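You operate a simulated robot arm through the tools that you are given. There is no shell and no other tool.

Carry out the task below with a simulated two-armed robot. There is one attempt and no reset: what you move stays moved.

JOB
Strip the core box and stand the new core on the green plate.
Fine: ease the clamp, draw the dowel into its block, part the halves wide. Set down upright: dowel, square core.

Only the result counts: the job must be done as asked and must still hold three seconds after the hand-in. Knocking over, shifting, dropping, spilling or breaking anything else fails it.

ROBOT AND FRAMES
Two 7-joint arms with two-finger parallel grippers on one trunk that stands fixed in place. Base frame: the origin is at the foot of the trunk, x ahead of it, y to its left, z up; the work surface is at about z = 800. Readings come in mm, degrees, newtons and seconds.
The left shoulder is at [70, 163, 1170], the right one opposite. With the tool pointing down near the work surface each hand reaches from about 380 to 880 mm from the base axis, measured 20 degrees to its own side. Payload 3.43 kg a hand.
The TCP of each hand is the grasp point between the finger pads, 34 mm short of the fingertips. In the tool frame z runs along the fingers and y along their closing line. The gripper opens to 128 mm. The fingers are 24 mm wide and 12 mm thick; the gripper's body (48 by 130 mm) begins 96 mm behind the TCP.
Orientation is that of the tool frame in the base frame, as a unit quaternion [w, x, y, z]. With the fingers straight down and closing along the base's y, the tool's x points along the base's -x, its y along +y and its z along -z.

CONTROLS
- The arms move only by the tool play_rows. It takes "left_moves", "right_moves" or both (then of equal length, played together; a hand with none holds still); each is a list of rows, each a list of 2 entries, a list of its own where there are three numbers: the shift along the tool's x, y, z in m, then the turn, a rotation vector about the tool's x, y, z in degrees. In form: [[[x, y, z], [rx, ry, rz]], ...]. A call has 1 to 20 rows; each row shifts and turns the commanded pose from where the row before left it, along the tool's axes as they then stand. "left_fingers" and "right_fingers" are, for a hand that has rows, the gripper command, from -1 (fully open) to 1 (shut), values between in proportion, set as the call begins (left out, the last holds). A row lasts 0.2 s, in which the tool goes at most 50 mm and 8.6 degrees; a call with a longer step from one row to the next is refused whole, and so is a gripper value outside its range. A pose out of reach is approached as far as the arm can. The call stops where the force on the tool passes 40 N (or 10 N more than at its start, if that is more) or the arm is blocked; 0.2 s more then pass. The fingers move at their own pace (about 153 mm/s each) and stop on an object; they squeeze with about 45 N. The grip force told is the motor's: it shows also when the fingers shut on nothing. Time passes only in rows, and 0.2 s behind the last, so rows that do not move let the fingers close. The reply holds the time, the measured pose of the TCP, the force on the tool along the base axes, the opening and the grip force, in the units named above and with some noise, with the torque about the TCP (base axes, N m) and any sound that the robot's microphone picked up.
- Cameras (640 x 400 px; columns grow to the right, rows downward): "scene" is now at [131.8, 39.5, 1398.8]; the picture's right is [0.43, -0.90, 0.00], its down [-0.49, -0.23, -0.84] and it looks along [0.76, 0.36, -0.54] (base axes); focal length 311 px, centre (320, 200). "left" rides on the left gripper at [76, 11, -160] in its tool frame; the picture's right is [-0.15, 0.99, 0.00], its down [-0.88, -0.13, -0.46] and it looks along [-0.45, -0.07, 0.89] (tool axes); focal length 234 px, centre (320, 200). "right" rides on the right gripper at [76, -11, -160] in its tool frame; the picture's right is [0.15, 0.99, 0.00], its down [-0.88, 0.13, -0.46] and it looks along [-0.45, 0.07, 0.89] (tool axes); focal length 234 px, centre (320, 200). There is no depth. A picture from a camera that has moved, and an enlarged one, comes with that camera's place and axes in the base frame and with its lens.
- get_image(camera): a new picture of that camera. The clock stands still meanwhile.
- move_column(by): slides the trunk up (or, below 0, down) by that many mm; the arms and the scene camera ride with it, the base frame stays. It gives what a move gives, with no picture.
- pan_tilt(pan, tilt): turns the head with the scene camera to pan (to the left, within 86 degrees either way) and tilt (down, from -29 to 69), counted from straight ahead of the robot. It gives what a move gives.
- enlarge(camera, box): a new picture of the part [left, top, right, bottom] of that camera's present view, enlarged. The clock stands still meanwhile.
- job_done(): hands the job in; it is judged then, once.

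Places have to be worked out from the pictures, the camera data and where the tool is seen. Open the grippers and draw the arms clear of the work before you hand the job in, unless the task says otherwise.

The tools are called after "Call:" by a JSON object that holds its "op" and its "data". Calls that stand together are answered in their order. play_rows: Moves the arms, as the interface text tells. Its arguments: {"type":"object","properties":{"left_moves":{"type":"array","items":{"type":"array"}},"left_fingers":{"type":"number"},"right_moves":{"type":"array","items":{"type":"array"}},"right_fingers":{"type":"number"}},"required":[]} The other tools are called the same way: move_column (by) slides the trunk up or down; pan_tilt (pan, tilt) turns the head that bears the scene camera; get_image (camera) takes a picture; enlarge (camera, box) takes an enlarged picture of a part of a camera's view; job_done () hands the job in.

At the start:

```text
time_s: 0.0
left_eef_pos: [395.9, 604.3, 1178.9]
left_tcp_rot: [-0.001, -0.001, 1.0, 0.0]
left_wrist_force: [0.0, 0.3, -0.7]
left_moment: [0.01, 0.0, 0.01]
left_gripper_width: 127.9
left_grip_force: 0.0
right_eef_pos: [692.5, 80.6, 1210.3]
right_tcp_rot: [0.001, 0.001, 1.0, 0.0]
right_wrist_force: [-0.6, -0.3, 0.6]
right_moment: [0.03, -0.01, 0.0]
right_gripper_width: 128.1
right_grip_force: 0.1
trunk travel left (down, up): [-650.0, 290.0]
head pan, tilt: [25.6, 32.9]
```

scene: 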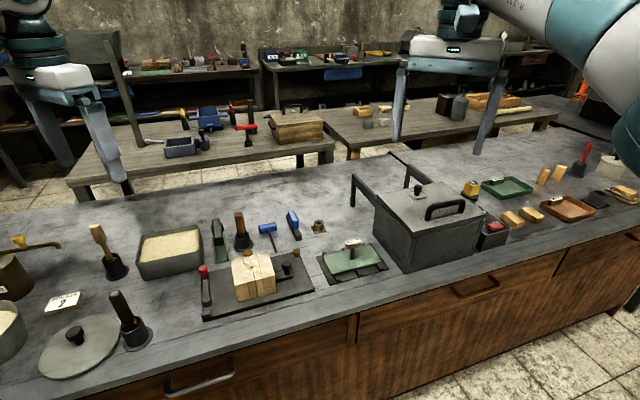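
right: 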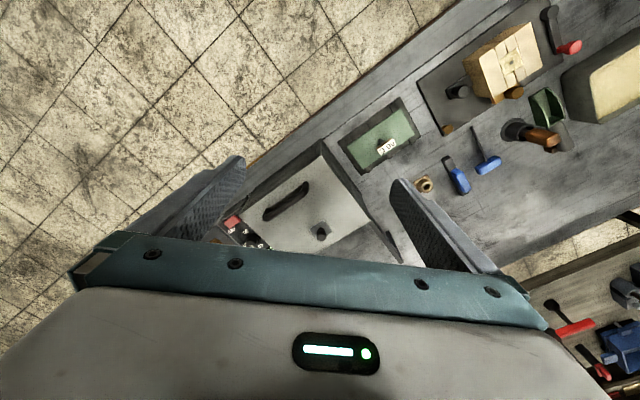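
left: 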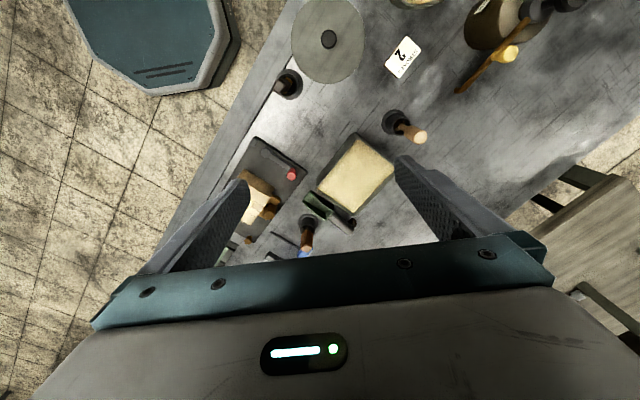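

I start by looking closely at the core box and the green plate in the scene view.

Call:
{"op": "enlarge", "data": {"camera": "scene", "box": [190, 200, 400, 330]}}

Call:
{"op": "enlarge", "data": {"camera": "right", "box": [330, 0, 640, 200]}}

Call:
{"op": "enlarge", "data": {"camera": "left", "box": [180, 120, 420, 270]}}

```text
3.05 times, centred on (295, 265) of scene
camera zoom: at [131.8, 39.5, 1398.8], right [0.43, -0.9, 0.0], down [-0.49, -0.23, -0.84], along [0.76, 0.36, -0.54], focal length 949 px, centre (396, 2)
```

zoom: 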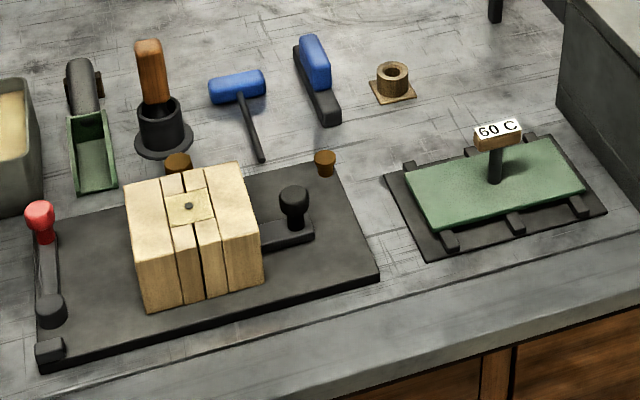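

```text
2.00 times, centred on (485, 100) of right
camera zoom: at [617.6, 68.5, 1367.0], right [-0.15, 0.99, 0.0], down [0.88, 0.13, 0.46], along [0.45, 0.07, -0.89], focal length 468 px, centre (-10, 400)
```

zoom: 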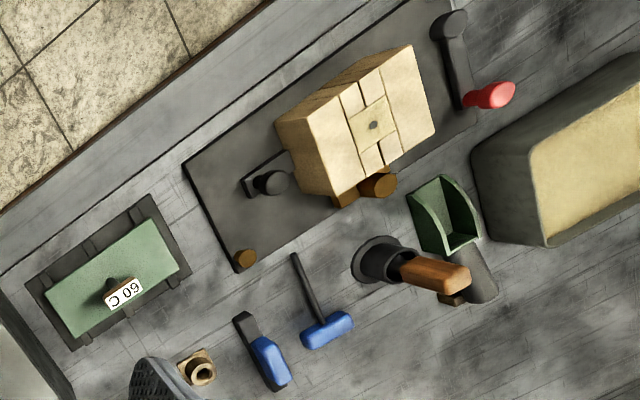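

```text
2.67 times, centred on (300, 195) of left
camera zoom: at [318.6, 616.0, 1338.4], right [0.15, 0.99, 0.0], down [0.88, -0.13, 0.46], along [0.45, -0.07, -0.89], focal length 624 px, centre (373, 213)
```

zoom: 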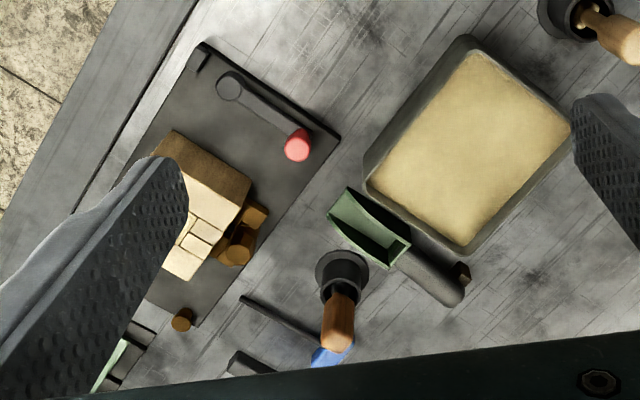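

The core box stands on a dark base at roughly (550, 400), with a red-knobbed lever at its left and a black-knobbed part at its right; the green plate is near (735, 230). I bring the left hand's camera above the box to see it better.

Call:
{"op": "play_rows", "data": {"left_moves": [[[-0.014, -0.029, 0.01], [0, 0, 0]], [[-0.014, -0.029, 0.01], [0, 0, 0]], [[-0.014, -0.029, 0.01], [0, 0, 0]], [[-0.014, -0.029, 0.01], [0, 0, 0]], [[-0.014, -0.029, 0.01], [0, 0, 0]], [[-0.014, -0.029, 0.01], [0, 0, 0]]], "left_fingers": -1}}

Call:
{"op": "get_image", "data": {"camera": "left"}}

Call:
{"op": "enlarge", "data": {"camera": "left", "box": [200, 100, 440, 250]}}

```text
time_s: 1.4
left_eef_pos: [481.4, 429.8, 1117.8]
left_tcp_rot: [0.0, 0.0, 1.0, 0.0]
left_wrist_force: [0.5, -0.8, -0.2]
left_moment: [0.01, 0.0, 0.0]
left_gripper_width: 128.0
left_grip_force: 0.0
right_eef_pos: [693.6, 78.3, 1209.1]
right_tcp_rot: [-0.001, 0.001, 1.0, 0.0]
right_wrist_force: [0.2, 0.6, 1.0]
right_moment: [0.04, 0.04, 0.01]
right_gripper_width: 127.9
right_grip_force: 0.0
trunk travel left (down, up): [-650.0, 290.0]
head pan, tilt: [25.6, 32.9]
```

```text
taken
camera left: at [405.2, 440.4, 1277.9], right [0.15, 0.99, 0.0], down [0.88, -0.13, 0.46], along [0.45, -0.07, -0.89], focal length 234 px, centre (320, 200)
```

left: 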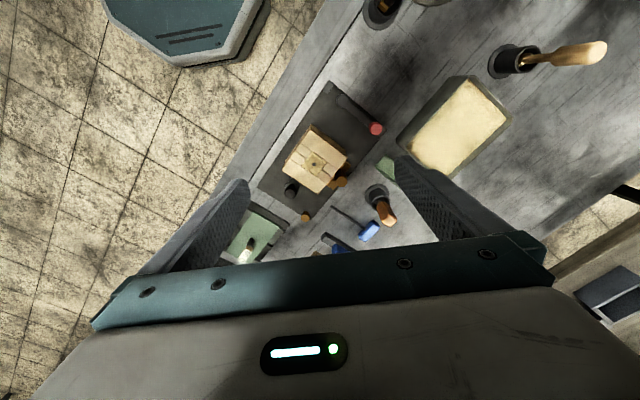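

```text
2.67 times, centred on (320, 175) of left
camera zoom: at [405.2, 440.4, 1277.9], right [0.15, 0.99, 0.0], down [0.88, -0.13, 0.46], along [0.45, -0.07, -0.89], focal length 624 px, centre (320, 267)
```

zoom: 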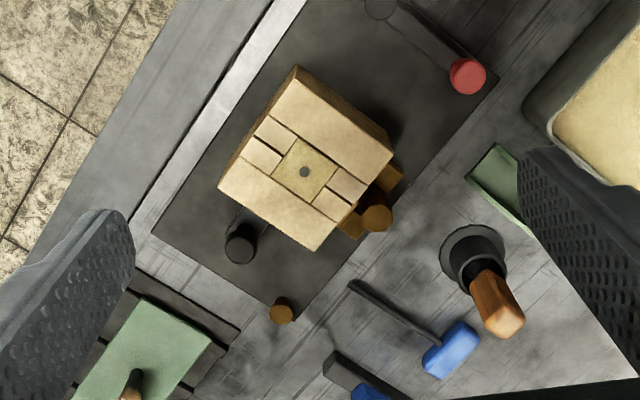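

The top view shows two outer slabs, a middle strip with the square core holding a small dark hole, and a brown knob with a block at the back side. I go lower for more detail.

Call:
{"op": "play_rows", "data": {"left_moves": [[[-0.005, -0.005, 0.03], [0, 0, 0]], [[-0.005, -0.005, 0.03], [0, 0, 0]], [[-0.005, -0.005, 0.03], [0, 0, 0]], [[0, 0, 0], [0, 0, 0]]]}}

Call:
{"op": "enlarge", "data": {"camera": "left", "box": [200, 60, 440, 210]}}

Call:
{"op": "enlarge", "data": {"camera": "left", "box": [240, 100, 400, 200]}}

```text
time_s: 2.4
left_eef_pos: [494.1, 417.3, 1029.0]
left_tcp_rot: [-0.001, 0.001, 1.0, 0.0]
left_wrist_force: [0.5, 0.0, 0.5]
left_moment: [-0.02, -0.02, 0.01]
left_gripper_width: 128.3
left_grip_force: 0.0
right_eef_pos: [692.1, 79.3, 1209.2]
right_tcp_rot: [0.0, 0.001, 1.0, -0.001]
right_wrist_force: [-0.4, 0.4, 0.5]
right_moment: [0.0, -0.04, 0.0]
right_gripper_width: 128.2
right_grip_force: 0.0
trunk travel left (down, up): [-650.0, 290.0]
head pan, tilt: [25.6, 32.9]
```

```text
2.67 times, centred on (320, 135) of left
camera zoom: at [418.5, 428.4, 1188.1], right [0.15, 0.99, 0.0], down [0.88, -0.13, 0.46], along [0.45, -0.07, -0.89], focal length 624 px, centre (320, 373)
```

zoom: 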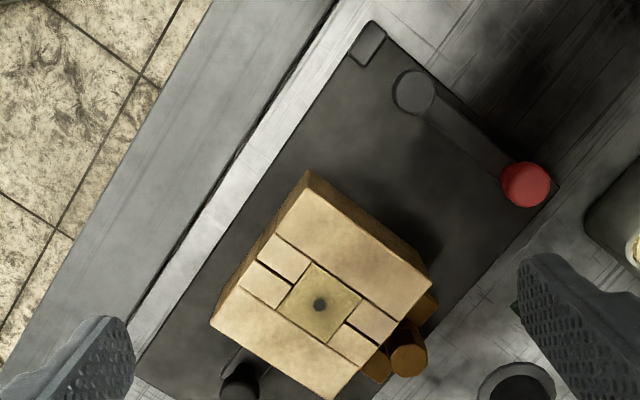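

```text
4.00 times, centred on (320, 150) of left
camera zoom: at [418.5, 428.4, 1188.1], right [0.15, 0.99, 0.0], down [0.88, -0.13, 0.46], along [0.45, -0.07, -0.89], focal length 937 px, centre (320, 400)
```

zoom: 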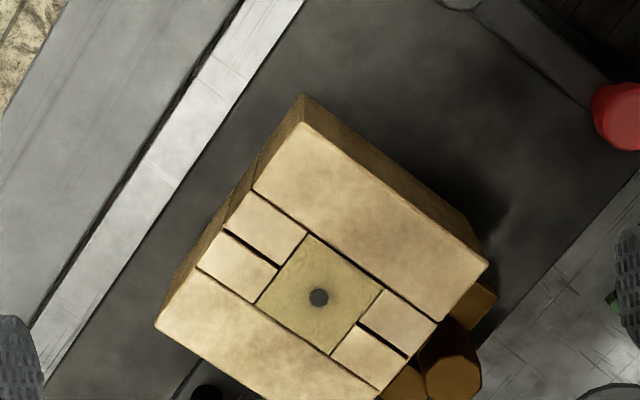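

The box is two U-shaped halves around the square core. I look at the box from the scene camera at high zoom, then from other sides.

Call:
{"op": "enlarge", "data": {"camera": "scene", "box": [190, 225, 320, 325]}}

Call:
{"op": "enlarge", "data": {"camera": "right", "box": [440, 0, 600, 110]}}

```text
4.00 times, centred on (255, 275) of scene
camera zoom: at [131.4, 39.4, 1398.8], right [0.43, -0.9, 0.0], down [-0.49, -0.23, -0.84], along [0.76, 0.36, -0.54], focal length 1245 px, centre (580, -100)
```

zoom: 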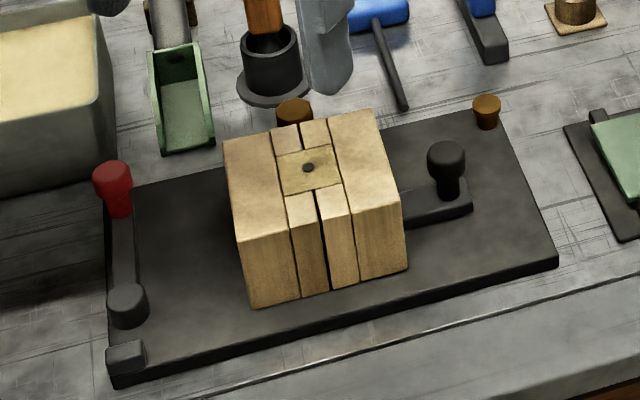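

```text
3.64 times, centred on (520, 55) of right
camera zoom: at [617.3, 68.4, 1367.3], right [-0.15, 0.99, 0.0], down [0.88, 0.13, 0.46], along [0.45, 0.07, -0.89], focal length 852 px, centre (-407, 727)
```

zoom: 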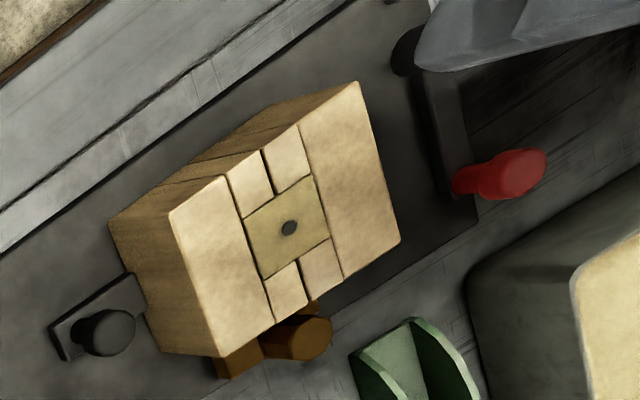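

I estimate the core top centre at (537, 410, 873), the box long axis at 45° to the base (opening direction e1≈(0.707,-0.707)), the lever pivot at (444, 475) and its red knob at (496, 526, 853). I turn the left hand about its axis so the camera looks at the back of the box.

Call:
{"op": "play_rows", "data": {"left_moves": [[[0, 0, -0.01], [0, 0, 8.5]], [[0, 0, -0.01], [0, 0, 8.5]], [[0, 0, 0], [0, 0, 8.5]], [[0, 0, 0], [0, 0, 8.5]], [[0, 0, 0], [0, 0, 8.5]], [[0, 0, 0], [0, 0, 8.5]], [[0, 0, 0], [0, 0, 8.5]], [[0, 0, 0], [0, 0, 8.5]], [[0, 0, 0], [0, 0, 8.5]], [[0, 0, 0], [0, 0, 8.5]], [[0, 0, 0], [0, 0, 8.5]], [[0, 0, 0], [0, 0, 8.5]], [[0, 0, 0], [0, 0, 8.5]], [[0, 0, 0], [0, 0, 8.5]], [[0, 0, 0], [0, 0, 8.5]], [[0, 0, 0], [0, 0, 7.5]]]}}

Call:
{"op": "get_image", "data": {"camera": "left"}}

```text
time_s: 5.8
left_eef_pos: [493.3, 414.9, 1048.8]
left_tcp_rot: [0.0, 0.924, 0.382, 0.0]
left_wrist_force: [-0.6, 0.1, 0.3]
left_moment: [0.01, 0.01, 0.02]
left_gripper_width: 128.1
left_grip_force: 0.0
right_eef_pos: [692.4, 78.5, 1209.6]
right_tcp_rot: [0.0, 0.001, 1.0, 0.0]
right_wrist_force: [0.4, 0.6, -0.7]
right_moment: [0.01, 0.05, -0.02]
right_gripper_width: 128.0
right_grip_force: 0.2
trunk travel left (down, up): [-650.0, 290.0]
head pan, tilt: [25.6, 32.9]
```

```text
taken
camera left: at [554.6, 461.3, 1208.3], right [0.59, -0.8, 0.0], down [-0.72, -0.53, 0.46], along [-0.37, -0.27, -0.89], focal length 234 px, centre (320, 200)
```

left: 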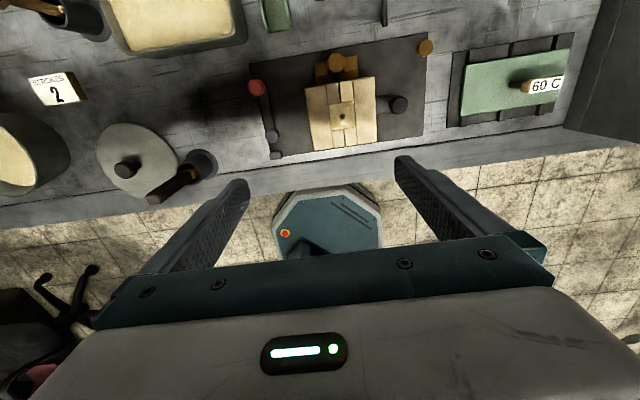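

The wrist yaw works well: tool y now lies along the box's opening direction and tool x towards the back. I move the hand back along tool x and look at the rear of the box.

Call:
{"op": "play_rows", "data": {"left_moves": [[[0.035, 0.01, 0.01], [0, 0, 0]], [[0.035, 0.01, 0.01], [0, 0, 0]], [[0.035, 0.01, 0.01], [0, 0, 0]], [[0.035, 0.005, 0.01], [0, 0, 0]], [[0, 0, 0], [0, 0, 0]]]}}

Call:
{"op": "get_image", "data": {"camera": "left"}}

Call:
{"op": "enlarge", "data": {"camera": "left", "box": [240, 100, 400, 200]}}

```text
time_s: 7.0
left_eef_pos: [617.5, 489.6, 1009.7]
left_tcp_rot: [0.0, 0.924, 0.383, 0.0]
left_wrist_force: [0.1, 0.1, 0.5]
left_moment: [-0.05, -0.04, 0.02]
left_gripper_width: 128.1
left_grip_force: 0.1
right_eef_pos: [691.5, 79.0, 1209.2]
right_tcp_rot: [0.0, 0.0, 1.0, -0.001]
right_wrist_force: [-0.1, -0.4, 0.0]
right_moment: [0.0, -0.03, -0.01]
right_gripper_width: 128.2
right_grip_force: 0.1
trunk travel left (down, up): [-650.0, 290.0]
head pan, tilt: [25.6, 32.9]
```

```text
taken
camera left: at [678.1, 536.1, 1168.5], right [0.6, -0.8, 0.0], down [-0.72, -0.53, 0.46], along [-0.37, -0.27, -0.89], focal length 234 px, centre (320, 200)
```

left: 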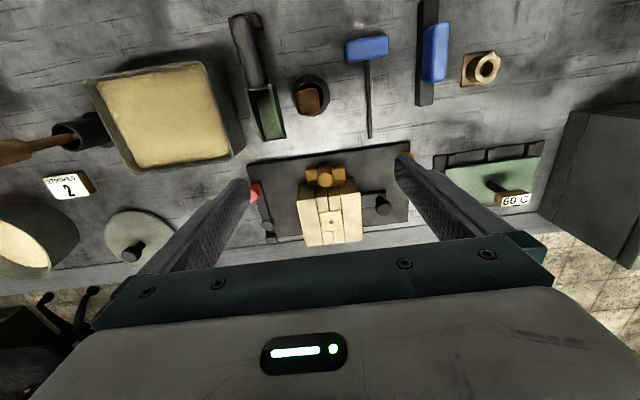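

```text
4.00 times, centred on (320, 150) of left
camera zoom: at [678.1, 536.1, 1168.5], right [0.6, -0.8, 0.0], down [-0.72, -0.53, 0.46], along [-0.37, -0.27, -0.89], focal length 937 px, centre (320, 400)
```

zoom: 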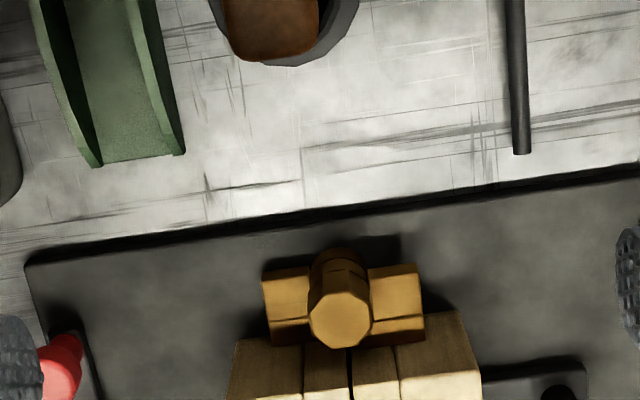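

I see the brown dowel piece standing behind the box at about e2=+62 mm (583, 455, 862), flanked by brown blocks. I tilt the hand to look at it more from the side.

Call:
{"op": "play_rows", "data": {"left_moves": [[[0, 0, 0], [0, -8, 0]], [[0, 0, 0], [0, -8, 0]], [[0, 0, 0], [0, -8, 0]], [[0, 0, 0], [0, -8, 0]], [[0, 0, 0], [0, -8, 0]], [[0.02, 0, 0.02], [0, 0, 0]], [[0.01, 0, 0.01], [0, 0, 0]], [[0, 0, 0], [0, 0, 0]]]}}

Call:
{"op": "get_image", "data": {"camera": "left"}}

Call:
{"op": "enlarge", "data": {"camera": "left", "box": [240, 100, 400, 200]}}

```text
time_s: 8.8
left_eef_pos: [590.9, 481.4, 978.6]
left_tcp_rot: [0.13, 0.869, 0.36, -0.314]
left_wrist_force: [0.0, 0.4, -0.4]
left_moment: [0.01, -0.03, 0.01]
left_gripper_width: 128.4
left_grip_force: 0.2
left hand out of reach, approached as far as the arm can: row 5, 6, 7
right_eef_pos: [691.5, 78.8, 1209.2]
right_tcp_rot: [0.0, 0.001, 1.0, 0.0]
right_wrist_force: [0.2, -0.4, -0.8]
right_moment: [-0.03, 0.02, 0.01]
right_gripper_width: 128.0
right_grip_force: 0.1
trunk travel left (down, up): [-650.0, 290.0]
head pan, tilt: [25.6, 32.9]
```

```text
taken
camera left: at [712.5, 587.5, 1052.7], right [0.62, -0.78, 0.09], down [-0.36, -0.18, 0.91], along [-0.7, -0.6, -0.39], focal length 234 px, centre (320, 200)
```

left: 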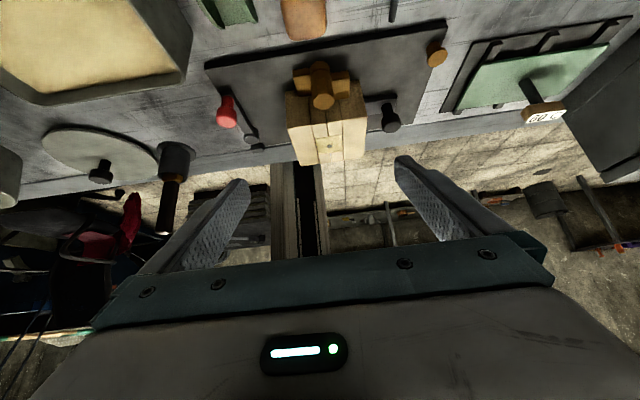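

```text
4.00 times, centred on (320, 150) of left
camera zoom: at [712.5, 587.5, 1052.7], right [0.62, -0.78, 0.09], down [-0.36, -0.18, 0.91], along [-0.7, -0.6, -0.39], focal length 937 px, centre (320, 400)
```

zoom: 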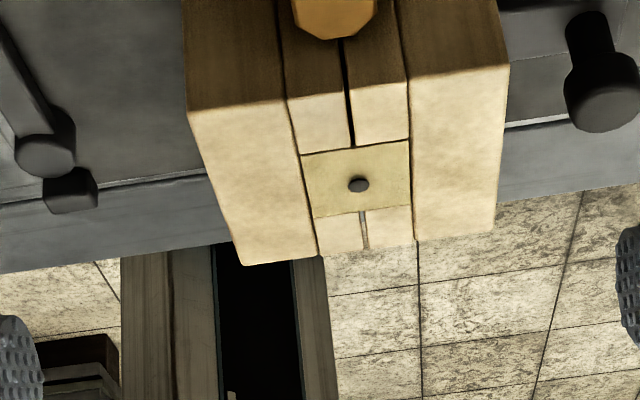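

Now I enlarge the dowel block area in this inverted view.

Call:
{"op": "enlarge", "data": {"camera": "left", "box": [270, 40, 390, 115]}}

Call:
{"op": "enlarge", "data": {"camera": "left", "box": [200, 40, 460, 200]}}

```text
5.33 times, centred on (330, 78) of left
camera zoom: at [712.5, 587.5, 1052.7], right [0.62, -0.78, 0.09], down [-0.36, -0.18, 0.91], along [-0.7, -0.6, -0.39], focal length 1249 px, centre (267, 853)
```

zoom: 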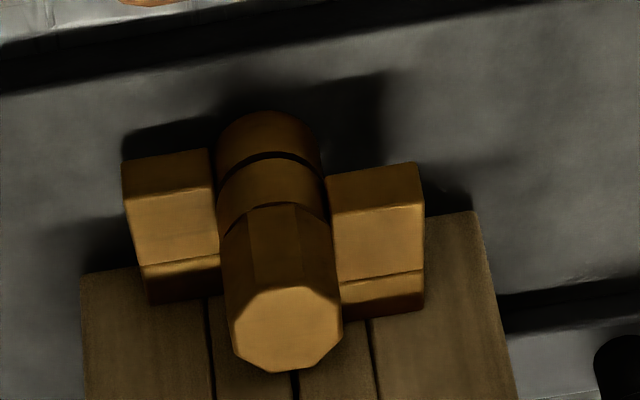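

```text
2.46 times, centred on (330, 120) of left
camera zoom: at [712.5, 587.5, 1052.7], right [0.62, -0.78, 0.09], down [-0.36, -0.18, 0.91], along [-0.7, -0.6, -0.39], focal length 576 px, centre (295, 397)
```

zoom: 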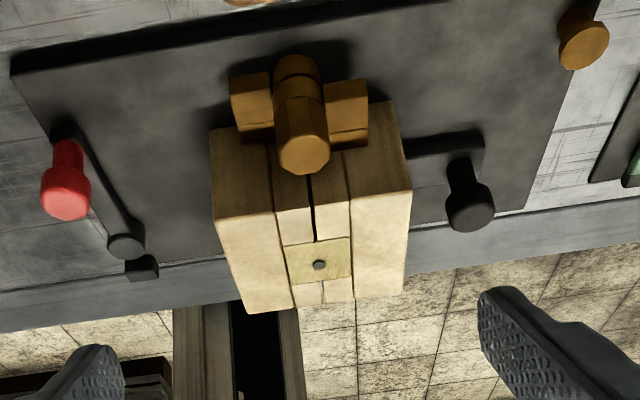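

The dowel seems a turned peg with an octagonal head beside brown blocks; I need a second viewpoint. I level the left hand again and park it up and to the left, then bring the right hand's camera to view from the +e1 side.

Call:
{"op": "play_rows", "data": {"left_moves": [[[0, 0, -0.02], [0, 8, 0]], [[0, 0, -0.02], [0, 8, 0]], [[0, 0, -0.02], [0, 8, 0]], [[0, 0, -0.02], [0, 8, 0]], [[0, 0, -0.02], [0, 8, 0]], [[0, -0.04, -0.02], [0, 0, 0]], [[0, -0.04, -0.02], [0, 0, 0]], [[0, -0.04, 0], [0, 0, 0]], [[0, -0.04, 0], [0, 0, 0]], [[0, -0.04, 0], [0, 0, 0]]]}}

Call:
{"op": "play_rows", "data": {"right_moves": [[[0, 0.02, 0.02], [0, 0, -8.5]], [[0, 0.02, 0.02], [0, 0, -8.5]], [[0, 0, 0.02], [0, 0, -8.5]], [[0, 0, 0.02], [0, 0, -8.5]], [[0, 0, 0], [0, 0, -8.5]], [[0, 0, 0], [0, 0, -8.5]], [[0, 0, 0], [0, 0, -8.5]], [[0, 0, 0], [0, 0, -8.5]], [[0, 0, 0], [0, 0, -8.5]], [[0, 0, 0], [0, 0, -8.5]], [[0, 0, 0], [0, 0, -8.5]], [[0, 0, 0], [0, 0, -8.5]], [[0, 0, 0], [0, 0, -8.5]], [[0, 0, 0], [0, 0, -8.5]], [[0, 0, 0], [0, 0, -8.5]], [[0, 0, 0], [0, 0, -7.5]]]}}

Call:
{"op": "get_image", "data": {"camera": "right"}}

```text
time_s: 11.0
left_eef_pos: [475.4, 650.5, 1107.9]
left_tcp_rot: [0.001, 0.924, 0.383, 0.0]
left_wrist_force: [-0.1, -0.3, 0.6]
left_moment: [-0.01, -0.05, 0.0]
left_gripper_width: 128.0
left_grip_force: 0.0
right_eef_pos: [690.8, 79.9, 1210.2]
right_tcp_rot: [0.0, 0.001, 1.0, -0.001]
right_wrist_force: [-0.7, 0.7, 1.2]
right_moment: [0.0, -0.01, -0.02]
right_gripper_width: 128.0
right_grip_force: 0.1
trunk travel left (down, up): [-650.0, 290.0]
head pan, tilt: [25.6, 32.9]
```

```text
time_s: 14.4
left_eef_pos: [476.5, 649.5, 1107.6]
left_tcp_rot: [0.0, 0.924, 0.383, 0.0]
left_wrist_force: [-0.8, -0.1, -0.3]
left_moment: [-0.01, 0.01, 0.01]
left_gripper_width: 128.1
left_grip_force: 0.0
right_eef_pos: [669.9, 93.9, 1116.3]
right_tcp_rot: [-0.001, -0.449, 0.893, 0.0]
right_wrist_force: [-0.4, -0.8, 0.1]
right_moment: [-0.01, 0.02, 0.01]
right_gripper_width: 127.9
right_grip_force: 0.0
right hand out of reach, approached as far as the arm can: row 6, 7, 8, 9, 10, 11, 12, 13, 14, 15, 16
trunk travel left (down, up): [-650.0, 290.0]
head pan, tilt: [25.6, 32.9]
```

```text
taken
camera right: at [635.5, 27.6, 1274.0], right [-0.88, 0.47, 0.0], down [0.42, 0.78, 0.46], along [0.21, 0.4, -0.89], focal length 234 px, centre (320, 200)
```

right: 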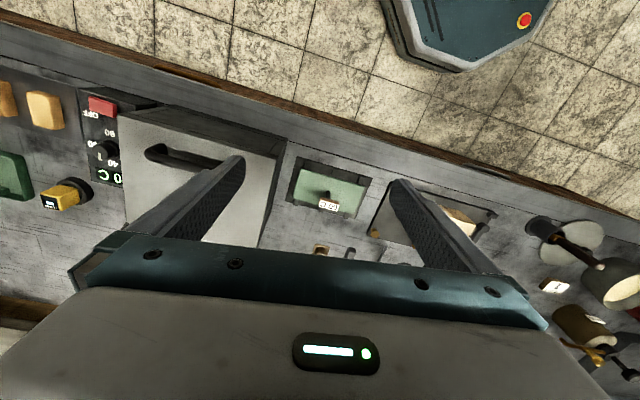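

The right wrist cannot turn that way, so I return it; the left arm can view from the box's left (-e1) side instead, so I turn it to look along +e1.

Call:
{"op": "play_rows", "data": {"left_moves": [[[0, 0, 0], [0, 0, -8.2]], [[0, 0, 0], [0, 0, -8.2]], [[0, 0, 0], [0, 0, -8.2]], [[0, 0, 0], [0, 0, -8.2]], [[0, 0, 0], [0, 0, -8.2]], [[0, 0, 0], [0, 0, -8.2]], [[0, 0, 0], [0, 0, -8.2]], [[0, 0, 0], [0, 0, -8.2]], [[0, 0, 0], [0, 0, -8.2]], [[0, 0, 0], [0, 0, -8.2]], [[0, 0, 0], [0, 0, -8.0]], [[-0.02, -0.0154, 0.015], [0, 0, 0]], [[-0.02, -0.0154, 0.015], [0, 0, 0]], [[-0.02, -0.0154, 0.015], [0, 0, 0]], [[-0.02, -0.0154, 0.015], [0, 0, 0]], [[-0.02, -0.0154, 0.015], [0, 0, 0]]], "right_moves": [[[0, 0, 0], [0, 0, 8.5]], [[0, 0, 0], [0, 0, 8.5]], [[0, 0, 0], [0, 0, 8.5]], [[0, 0, 0], [0, 0, 8.5]], [[0, 0, 0], [0, 0, 8.5]], [[0, 0, 0], [0, 0, 8.5]], [[0, 0, 0], [0, 0, 8.5]], [[0, 0, 0], [0, 0, 8.5]], [[0, 0, 0], [0, 0, 8.5]], [[0, 0, 0], [0, 0, 8.5]], [[0, 0, 0], [0, 0, 8.5]], [[0, 0, 0], [0, 0, 8.5]], [[0, 0, 0], [0, 0, 8.5]], [[0, 0, 0], [0, 0, 8.5]], [[0, 0, 0], [0, 0, 8.5]], [[0, 0, 0], [0, 0, 7.5]]]}}

Call:
{"op": "get_image", "data": {"camera": "left"}}

Call:
{"op": "get_image", "data": {"camera": "scene"}}

```text
time_s: 17.8
left_eef_pos: [493.9, 526.2, 1031.9]
left_tcp_rot: [0.0, 0.383, 0.924, 0.0]
left_wrist_force: [-0.3, -0.3, 0.2]
left_moment: [0.02, 0.03, 0.03]
left_gripper_width: 128.0
left_grip_force: 0.0
right_eef_pos: [670.6, 94.5, 1114.7]
right_tcp_rot: [0.0, 0.655, 0.756, 0.0]
right_wrist_force: [-0.2, -0.2, -0.6]
right_moment: [0.05, 0.0, 0.0]
right_gripper_width: 128.1
right_grip_force: 0.0
trunk travel left (down, up): [-650.0, 290.0]
head pan, tilt: [25.6, 32.9]
```

```text
taken
camera left: at [447.7, 587.5, 1191.6], right [0.8, 0.6, 0.0], down [0.53, -0.71, 0.46], along [0.27, -0.37, -0.89], focal length 234 px, centre (320, 200)
```

left: 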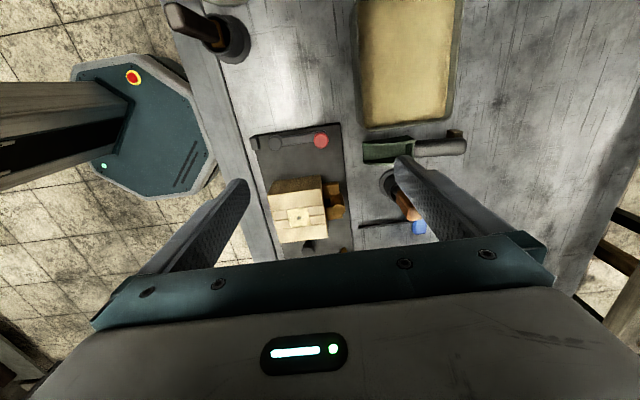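

```text
taken
camera scene: at [132.5, 38.8, 1398.7], right [0.43, -0.9, 0.0], down [-0.49, -0.23, -0.84], along [0.76, 0.36, -0.54], focal length 311 px, centre (320, 200)
```

scene: 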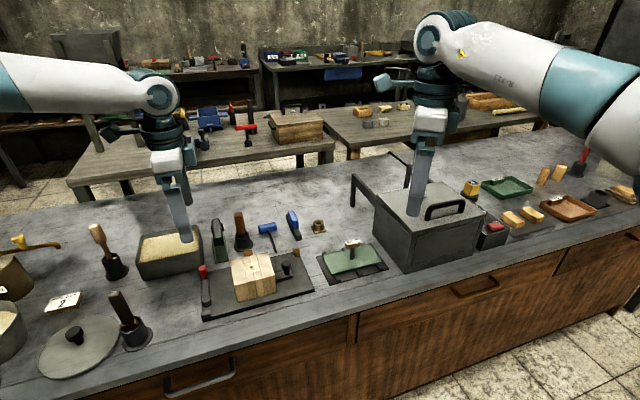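

The left camera now looks along +e1. I tilt it to see the box's side, lever and dowel block in profile.

Call:
{"op": "play_rows", "data": {"left_moves": [[[0, 0, 0], [0, -8, 0]], [[0, 0, 0], [0, -8, 0]], [[0, 0, 0], [0, -8, 0]], [[0, 0, 0], [0, -8, 0]], [[0.01, 0, 0.01], [0, -6, 0]], [[0.015, 0, 0.01], [0, 0, 0]], [[0.015, 0, 0.01], [0, 0, 0]], [[0, 0, 0], [0, 0, 0]]]}}

Call:
{"op": "get_image", "data": {"camera": "left"}}

Call:
{"op": "enlarge", "data": {"camera": "left", "box": [240, 60, 400, 160]}}

```text
time_s: 19.6
left_eef_pos: [482.9, 536.5, 984.9]
left_tcp_rot: [0.301, 0.362, 0.873, -0.125]
left_wrist_force: [-0.1, 0.3, -0.8]
left_moment: [0.01, 0.02, 0.01]
left_gripper_width: 128.0
left_grip_force: 0.1
right_eef_pos: [669.5, 94.6, 1116.0]
right_tcp_rot: [-0.001, 0.654, 0.757, 0.0]
right_wrist_force: [0.4, 0.4, 0.7]
right_moment: [-0.03, 0.03, 0.01]
right_gripper_width: 128.1
right_grip_force: 0.0
trunk travel left (down, up): [-650.0, 290.0]
head pan, tilt: [25.6, 32.9]
```

```text
taken
camera left: at [379.3, 655.7, 1063.7], right [0.78, 0.62, 0.09], down [0.2, -0.38, 0.9], along [0.59, -0.69, -0.42], focal length 234 px, centre (320, 200)
```

left: 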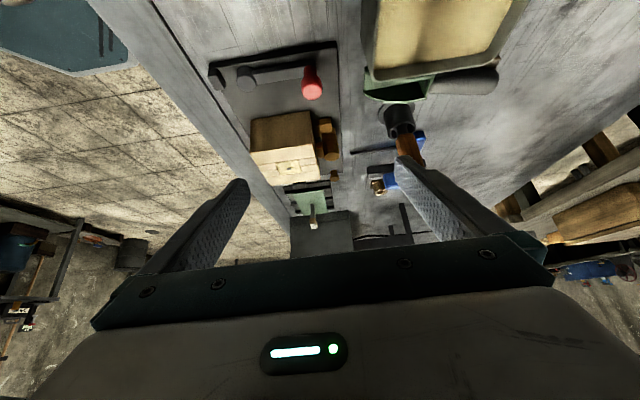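

```text
4.00 times, centred on (320, 110) of left
camera zoom: at [379.3, 655.7, 1063.7], right [0.78, 0.62, 0.09], down [0.2, -0.38, 0.9], along [0.59, -0.69, -0.42], focal length 937 px, centre (320, 560)
```

zoom: 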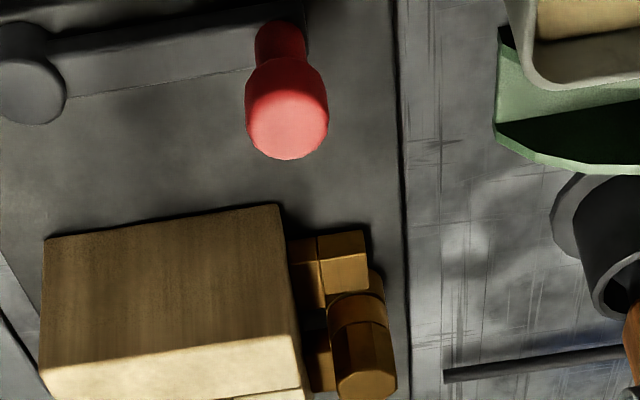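

I zoom closer on the dowel block from this side.

Call:
{"op": "enlarge", "data": {"camera": "left", "box": [295, 105, 359, 175]}}

Call:
{"op": "enlarge", "data": {"camera": "left", "box": [205, 50, 345, 140]}}

Call:
{"op": "enlarge", "data": {"camera": "right", "box": [200, 0, 440, 150]}}

```text
5.71 times, centred on (327, 140) of left
camera zoom: at [379.3, 655.7, 1063.7], right [0.78, 0.62, 0.09], down [0.2, -0.38, 0.9], along [0.59, -0.69, -0.42], focal length 1338 px, centre (280, 543)
```

zoom: 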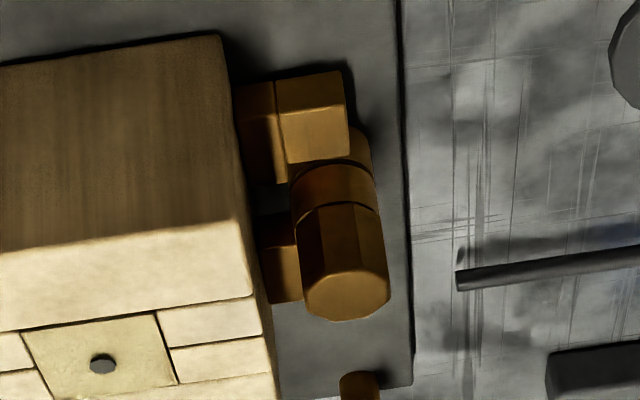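

```text
4.44 times, centred on (275, 95) of left
camera zoom: at [379.3, 655.7, 1063.7], right [0.78, 0.62, 0.09], down [0.2, -0.38, 0.9], along [0.59, -0.69, -0.42], focal length 1041 px, centre (520, 667)
```

zoom: 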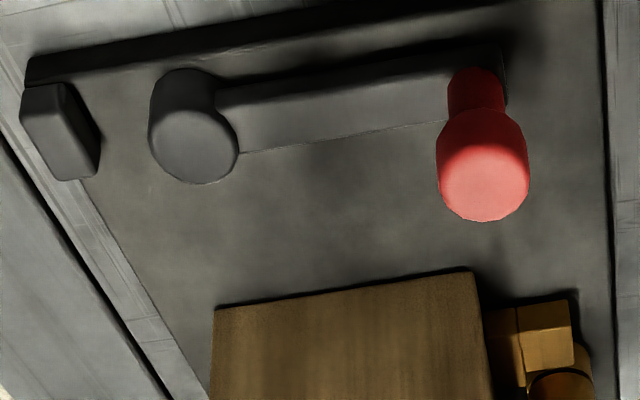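

```text
2.67 times, centred on (320, 75) of right
camera zoom: at [649.2, 168.2, 1273.7], right [0.96, 0.29, 0.0], down [0.26, -0.85, 0.46], along [0.13, -0.44, -0.89], focal length 624 px, centre (320, 533)
```

zoom: 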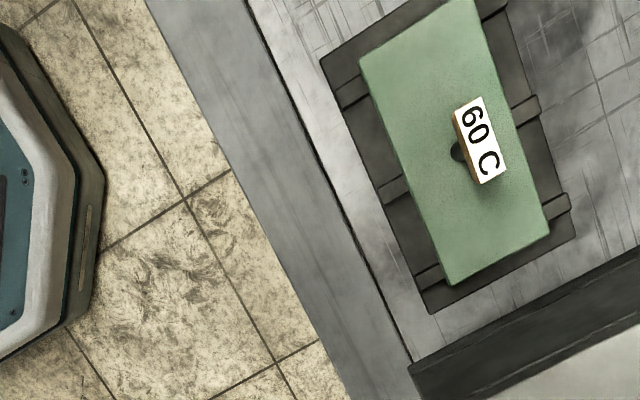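

I zoom the scene camera tightly on the lever, the black knob and the dowel, and on the block with the bore near (318, 226).

Call:
{"op": "enlarge", "data": {"camera": "scene", "box": [262, 240, 326, 280]}}

Call:
{"op": "enlarge", "data": {"camera": "scene", "box": [195, 255, 259, 325]}}

Call:
{"op": "enlarge", "data": {"camera": "scene", "box": [220, 205, 340, 280]}}

```text
10.00 times, centred on (294, 260) of scene
camera zoom: at [131.7, 39.2, 1398.8], right [0.43, -0.9, 0.0], down [-0.49, -0.23, -0.84], along [0.76, 0.36, -0.54], focal length 3113 px, centre (580, -400)
```

zoom: 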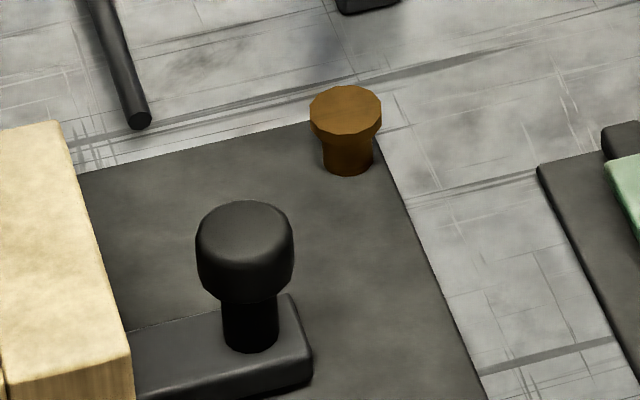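

```text
5.71 times, centred on (227, 290) of scene
camera zoom: at [131.7, 39.2, 1398.8], right [0.43, -0.9, 0.0], down [-0.49, -0.23, -0.84], along [0.76, 0.36, -0.54], focal length 1779 px, centre (851, -314)
```

zoom: 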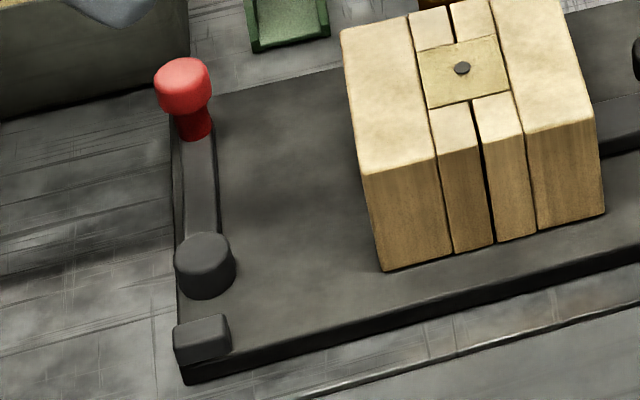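

```text
5.33 times, centred on (280, 242) of scene
camera zoom: at [131.7, 39.2, 1398.8], right [0.43, -0.9, 0.0], down [-0.49, -0.23, -0.84], along [0.76, 0.36, -0.54], focal length 1660 px, centre (533, -27)
```

zoom: 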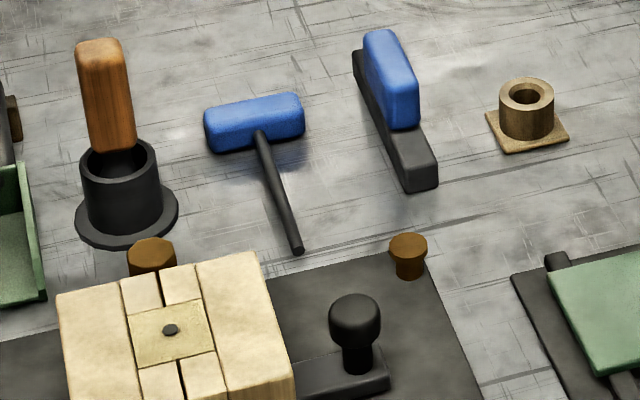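

There is a square block with a bore standing by the hammer, which looks like the dowel's block. I bring the left camera right above the box for a close look at the dark dot in the core and the dowel head.

Call:
{"op": "play_rows", "data": {"left_moves": [[[0, 0, 0], [0, 8, 0]], [[0, 0, 0], [0, 8, 0]], [[0, 0, 0], [0, 8, 0]], [[0, 0, 0], [0, 8, 0]], [[0, 0, 0], [0, 6, 0]], [[-0.03, -0.0, 0.0], [0, 0, 0]], [[-0.03, -0.01, 0.0], [0, 0, 0]], [[-0.03, -0.01, 0.005], [0, 0, 0]], [[-0.03, -0.01, 0.01], [0, 0, 0]], [[0, 0, 0], [0, 0, 0]]]}}

Call:
{"op": "get_image", "data": {"camera": "left"}}

Call:
{"op": "enlarge", "data": {"camera": "left", "box": [270, 130, 398, 210]}}

```text
time_s: 21.8
left_eef_pos: [546.9, 428.0, 970.0]
left_tcp_rot: [0.0, 0.382, 0.924, 0.0]
left_wrist_force: [-0.6, 0.6, 0.0]
left_moment: [0.0, -0.04, -0.01]
left_gripper_width: 128.2
left_grip_force: 0.0
right_eef_pos: [669.1, 94.3, 1116.5]
right_tcp_rot: [0.0, 0.654, 0.757, 0.0]
right_wrist_force: [0.3, 0.4, 0.0]
right_moment: [0.0, -0.03, 0.0]
right_gripper_width: 128.0
right_grip_force: 0.0
trunk travel left (down, up): [-650.0, 290.0]
head pan, tilt: [25.6, 32.9]
```

```text
taken
camera left: at [500.2, 491.4, 1129.8], right [0.8, 0.6, 0.0], down [0.53, -0.71, 0.46], along [0.27, -0.37, -0.89], focal length 234 px, centre (320, 200)
```

left: 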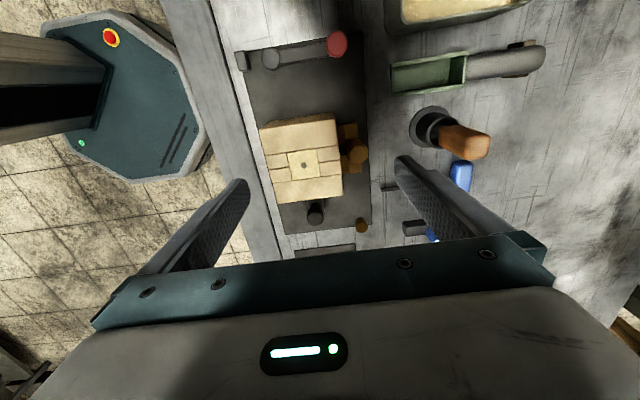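

```text
5.00 times, centred on (334, 170) of left
camera zoom: at [500.2, 491.4, 1129.8], right [0.8, 0.6, 0.0], down [0.53, -0.71, 0.46], along [0.27, -0.37, -0.89], focal length 1171 px, centre (250, 350)
```

zoom: 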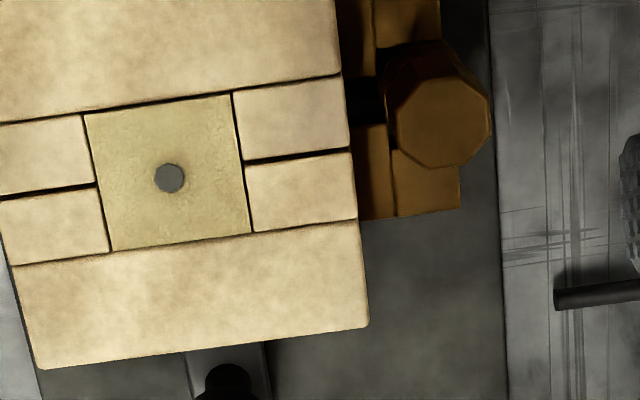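

The dark gap between the peg and the box could hide a rod, so I want a side view from +e1. I park the left arm away and turn the right wrist the other way round.

Call:
{"op": "play_rows", "data": {"left_moves": [[[0, 0, -0.03], [0, 0, 0]], [[0, 0, -0.03], [0, 0, 0]], [[0, 0, -0.03], [0, 0, 0]], [[0, 0, -0.03], [0, 0, 0]], [[0.04, 0, 0], [0, 0, 0]], [[0.04, 0, 0], [0, 0, 0]], [[0.04, 0, 0], [0, 0, 0]], [[0.04, 0, 0], [0, 0, 0]], [[0.04, 0, 0], [0, 0, 0]], [[0, 0, 0], [0, 0, 0]], [[0, 0, 0], [0, 0, 0]], [[0, 0, 0], [0, 0, 0]], [[0, 0, 0], [0, 0, 0]], [[0, 0, 0], [0, 0, 0]], [[0, 0, 0], [0, 0, 0]], [[0, 0, 0], [0, 0, 0]], [[0, 0, 0], [0, 0, 0]]], "right_moves": [[[0, 0, 0], [0, 0, 8.4]], [[0, 0, 0], [0, 0, 8.4]], [[0, 0, 0], [0, 0, 8.4]], [[0, 0, 0], [0, 0, 8.4]], [[0, 0, 0], [0, 0, 8.4]], [[0, 0, 0], [0, 0, 8.4]], [[0, 0, 0], [0, 0, 8.4]], [[0, 0, 0], [0, 0, 8.4]], [[0, 0, 0], [0, 0, 8.4]], [[0, 0, 0], [0, 0, 8.4]], [[0, 0, 0], [0, 0, 8.4]], [[0, 0, 0], [0, 0, 8.4]], [[0, 0, 0], [0, 0, 8.4]], [[0, 0, 0], [0, 0, 8.4]], [[0, 0, 0], [0, 0, 8.4]], [[0, 0, 0], [0, 0, 8.4]], [[0, 0, 0], [0, 0, 8.4]]]}}

Call:
{"op": "get_image", "data": {"camera": "right"}}

```text
time_s: 25.4
left_eef_pos: [405.9, 571.1, 1088.9]
left_tcp_rot: [0.0, 0.382, 0.924, 0.0]
left_wrist_force: [0.9, -0.1, 0.2]
left_moment: [0.01, 0.01, -0.05]
left_gripper_width: 127.8
left_grip_force: 0.0
right_eef_pos: [670.3, 94.3, 1114.6]
right_tcp_rot: [0.0, 0.925, -0.379, -0.001]
right_wrist_force: [-0.8, -0.5, 0.5]
right_moment: [-0.01, 0.01, 0.01]
right_gripper_width: 128.1
right_grip_force: 0.1
trunk travel left (down, up): [-650.0, 290.0]
head pan, tilt: [25.6, 32.9]
```

```text
taken
camera right: at [733.5, 49.7, 1273.4], right [-0.59, -0.81, 0.0], down [-0.72, 0.53, 0.46], along [-0.37, 0.27, -0.89], focal length 234 px, centre (320, 200)
```

right: 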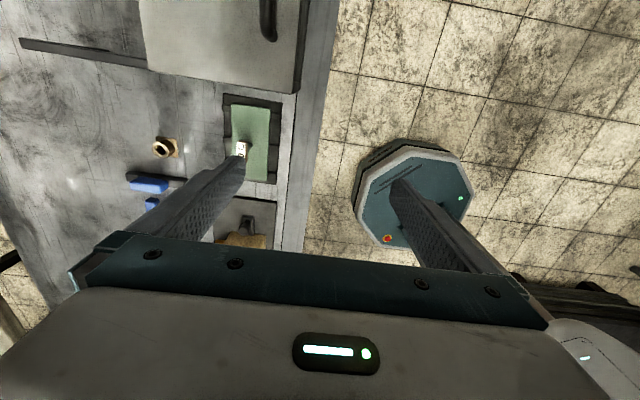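

The right wrist can face +e1. I move it beside the box so its camera looks along -e1 at the dowel block.

Call:
{"op": "play_rows", "data": {"right_moves": [[[-0.0312, -0.0315, 0.01], [0, 0, 0]], [[-0.0312, -0.0315, 0.01], [0, 0, 0]], [[-0.0312, -0.0315, 0.01], [0, 0, 0]], [[-0.0312, -0.0315, 0.01], [0, 0, 0]], [[-0.0312, -0.0315, 0.02], [0, 0, 0]], [[-0.0312, -0.0315, 0.02], [0, 0, 0]], [[0, 0, 0.02], [0, -8, 0]], [[0, 0, 0], [0, -8, 0]], [[0, 0, 0], [0, -8, 0]], [[0, 0, 0], [0, -8, 0]], [[0, 0, 0], [0, 0, 0]]]}}

Call:
{"op": "get_image", "data": {"camera": "right"}}

```text
time_s: 27.8
left_eef_pos: [406.2, 571.3, 1090.2]
left_tcp_rot: [0.001, 0.383, 0.924, 0.0]
left_wrist_force: [-0.2, 0.5, -0.3]
left_moment: [0.0, 0.0, -0.01]
left_gripper_width: 127.9
left_grip_force: 0.0
right_eef_pos: [654.2, 210.1, 1039.2]
right_tcp_rot: [-0.105, 0.89, -0.363, -0.256]
right_wrist_force: [-0.5, -1.4, 0.4]
right_moment: [-0.01, -0.02, 0.03]
right_gripper_width: 127.9
right_grip_force: 0.0
right hand out of reach, approached as far as the arm can: row 3, 4, 5, 6, 10
trunk travel left (down, up): [-650.0, 290.0]
head pan, tilt: [25.6, 32.9]
```

```text
taken
camera right: at [769.1, 115.0, 1133.1], right [-0.6, -0.79, -0.08], down [-0.45, 0.26, 0.85], along [-0.66, 0.55, -0.51], focal length 234 px, centre (320, 200)
```

right: 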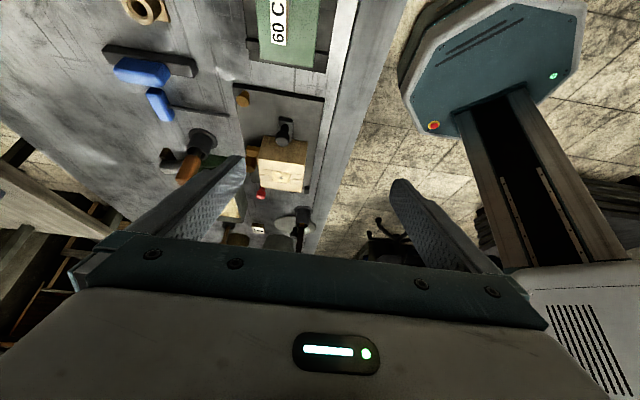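

The right hand stopped short, but its camera sees the box from the +e1 side. I zoom in there.

Call:
{"op": "enlarge", "data": {"camera": "right", "box": [230, 80, 330, 210]}}

Call:
{"op": "enlarge", "data": {"camera": "right", "box": [234, 85, 314, 150]}}

Call:
{"op": "enlarge", "data": {"camera": "right", "box": [240, 130, 280, 170]}}

```text
3.08 times, centred on (280, 145) of right
camera zoom: at [769.1, 115.0, 1133.1], right [-0.6, -0.79, -0.08], down [-0.45, 0.26, 0.85], along [-0.66, 0.55, -0.51], focal length 720 px, centre (443, 369)
```

zoom: 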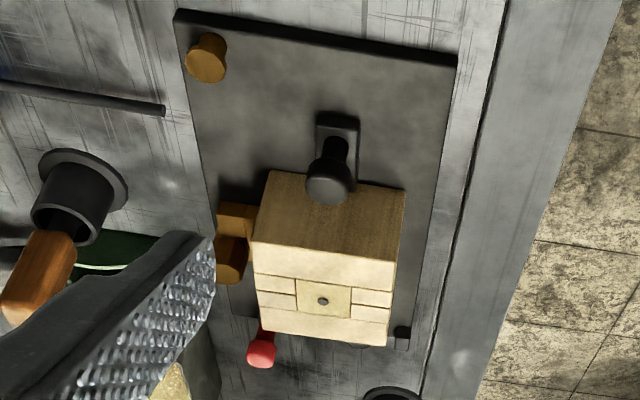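

```text
6.15 times, centred on (274, 118) of right
camera zoom: at [769.1, 115.0, 1133.1], right [-0.6, -0.79, -0.08], down [-0.45, 0.26, 0.85], along [-0.66, 0.55, -0.51], focal length 1441 px, centre (603, 708)
```

zoom: 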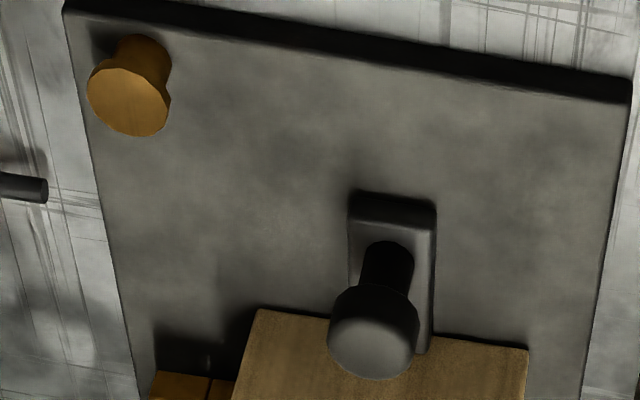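

```text
10.00 times, centred on (260, 150) of right
camera zoom: at [769.1, 115.0, 1133.1], right [-0.6, -0.79, -0.08], down [-0.45, 0.26, 0.85], along [-0.66, 0.55, -0.51], focal length 2342 px, centre (920, 700)
```

zoom: 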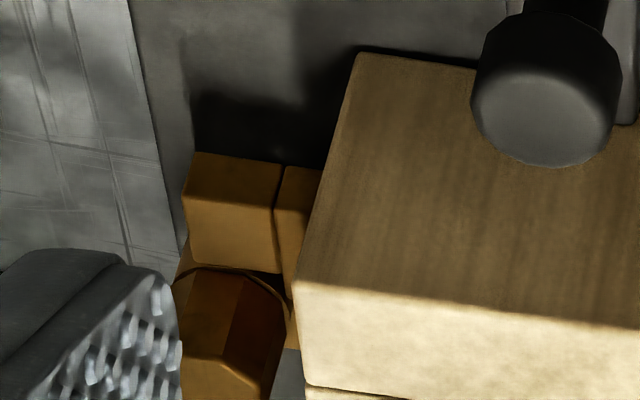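

The black-knob bar is fixed low on the right half (a pull handle). I now set the left camera to look straight down on the gap between the box and the dowel.

Call:
{"op": "play_rows", "data": {"left_moves": [[[-0.0334, 0.004, 0.0], [0, 0, 0]], [[-0.0334, 0.004, 0.02], [0, 0, 0]], [[-0.0334, 0.004, 0.02], [0, 0, 0]], [[-0.0334, 0.004, 0.035], [0, 0, 0]], [[-0.0334, 0.004, 0.035], [0, 0, 0]], [[-0.0334, 0.004, 0.035], [0, 0, 0]], [[0, 0, 0], [0, 6.75, 0]], [[0, 0, 0], [0, 6.75, 0]], [[0, 0, 0], [0, 6.75, 0]], [[0, 0, 0], [0, 6.75, 0]], [[0, 0, 0], [0, 0, 0]]]}}

Call:
{"op": "get_image", "data": {"camera": "left"}}

Call:
{"op": "enlarge", "data": {"camera": "left", "box": [280, 170, 360, 230]}}

```text
time_s: 30.2
left_eef_pos: [565.5, 447.8, 942.9]
left_tcp_rot: [-0.216, 0.373, 0.898, 0.09]
left_wrist_force: [0.1, 0.7, 0.1]
left_moment: [-0.04, 0.01, -0.01]
left_gripper_width: 127.9
left_grip_force: 0.0
right_eef_pos: [654.7, 210.3, 1038.5]
right_tcp_rot: [-0.103, 0.89, -0.362, -0.256]
right_wrist_force: [-0.7, -0.4, 0.6]
right_moment: [-0.01, 0.01, 0.02]
right_gripper_width: 128.2
right_grip_force: 0.0
trunk travel left (down, up): [-650.0, 290.0]
head pan, tilt: [25.6, 32.9]
```

```text
taken
camera left: at [575.4, 452.0, 1120.7], right [0.79, 0.61, -0.07], down [0.61, -0.79, 0.01], along [-0.05, -0.05, -1.0], focal length 234 px, centre (320, 200)
```

left: 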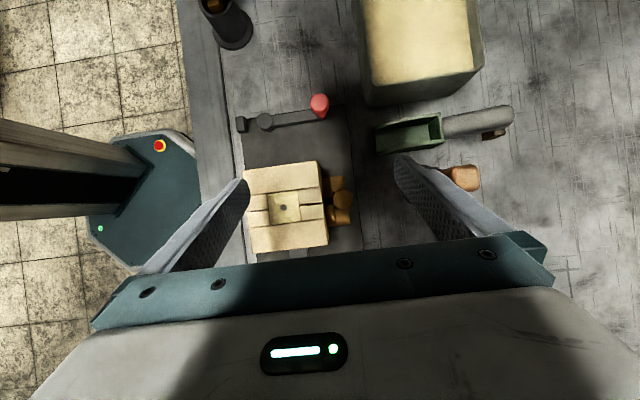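

```text
6.67 times, centred on (320, 200) of left
camera zoom: at [575.4, 452.0, 1120.7], right [0.79, 0.61, -0.07], down [0.61, -0.79, 0.01], along [-0.05, -0.05, -1.0], focal length 1561 px, centre (320, 200)
```

zoom: 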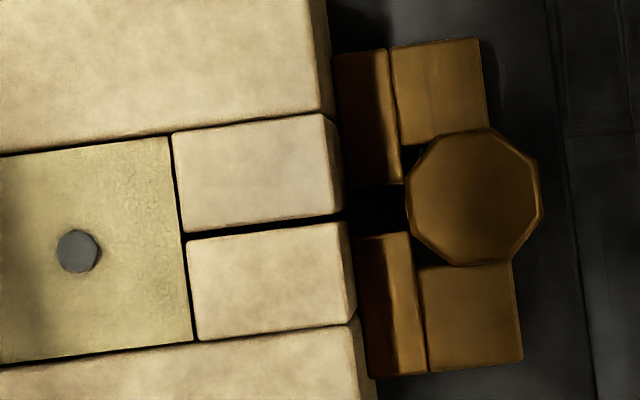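

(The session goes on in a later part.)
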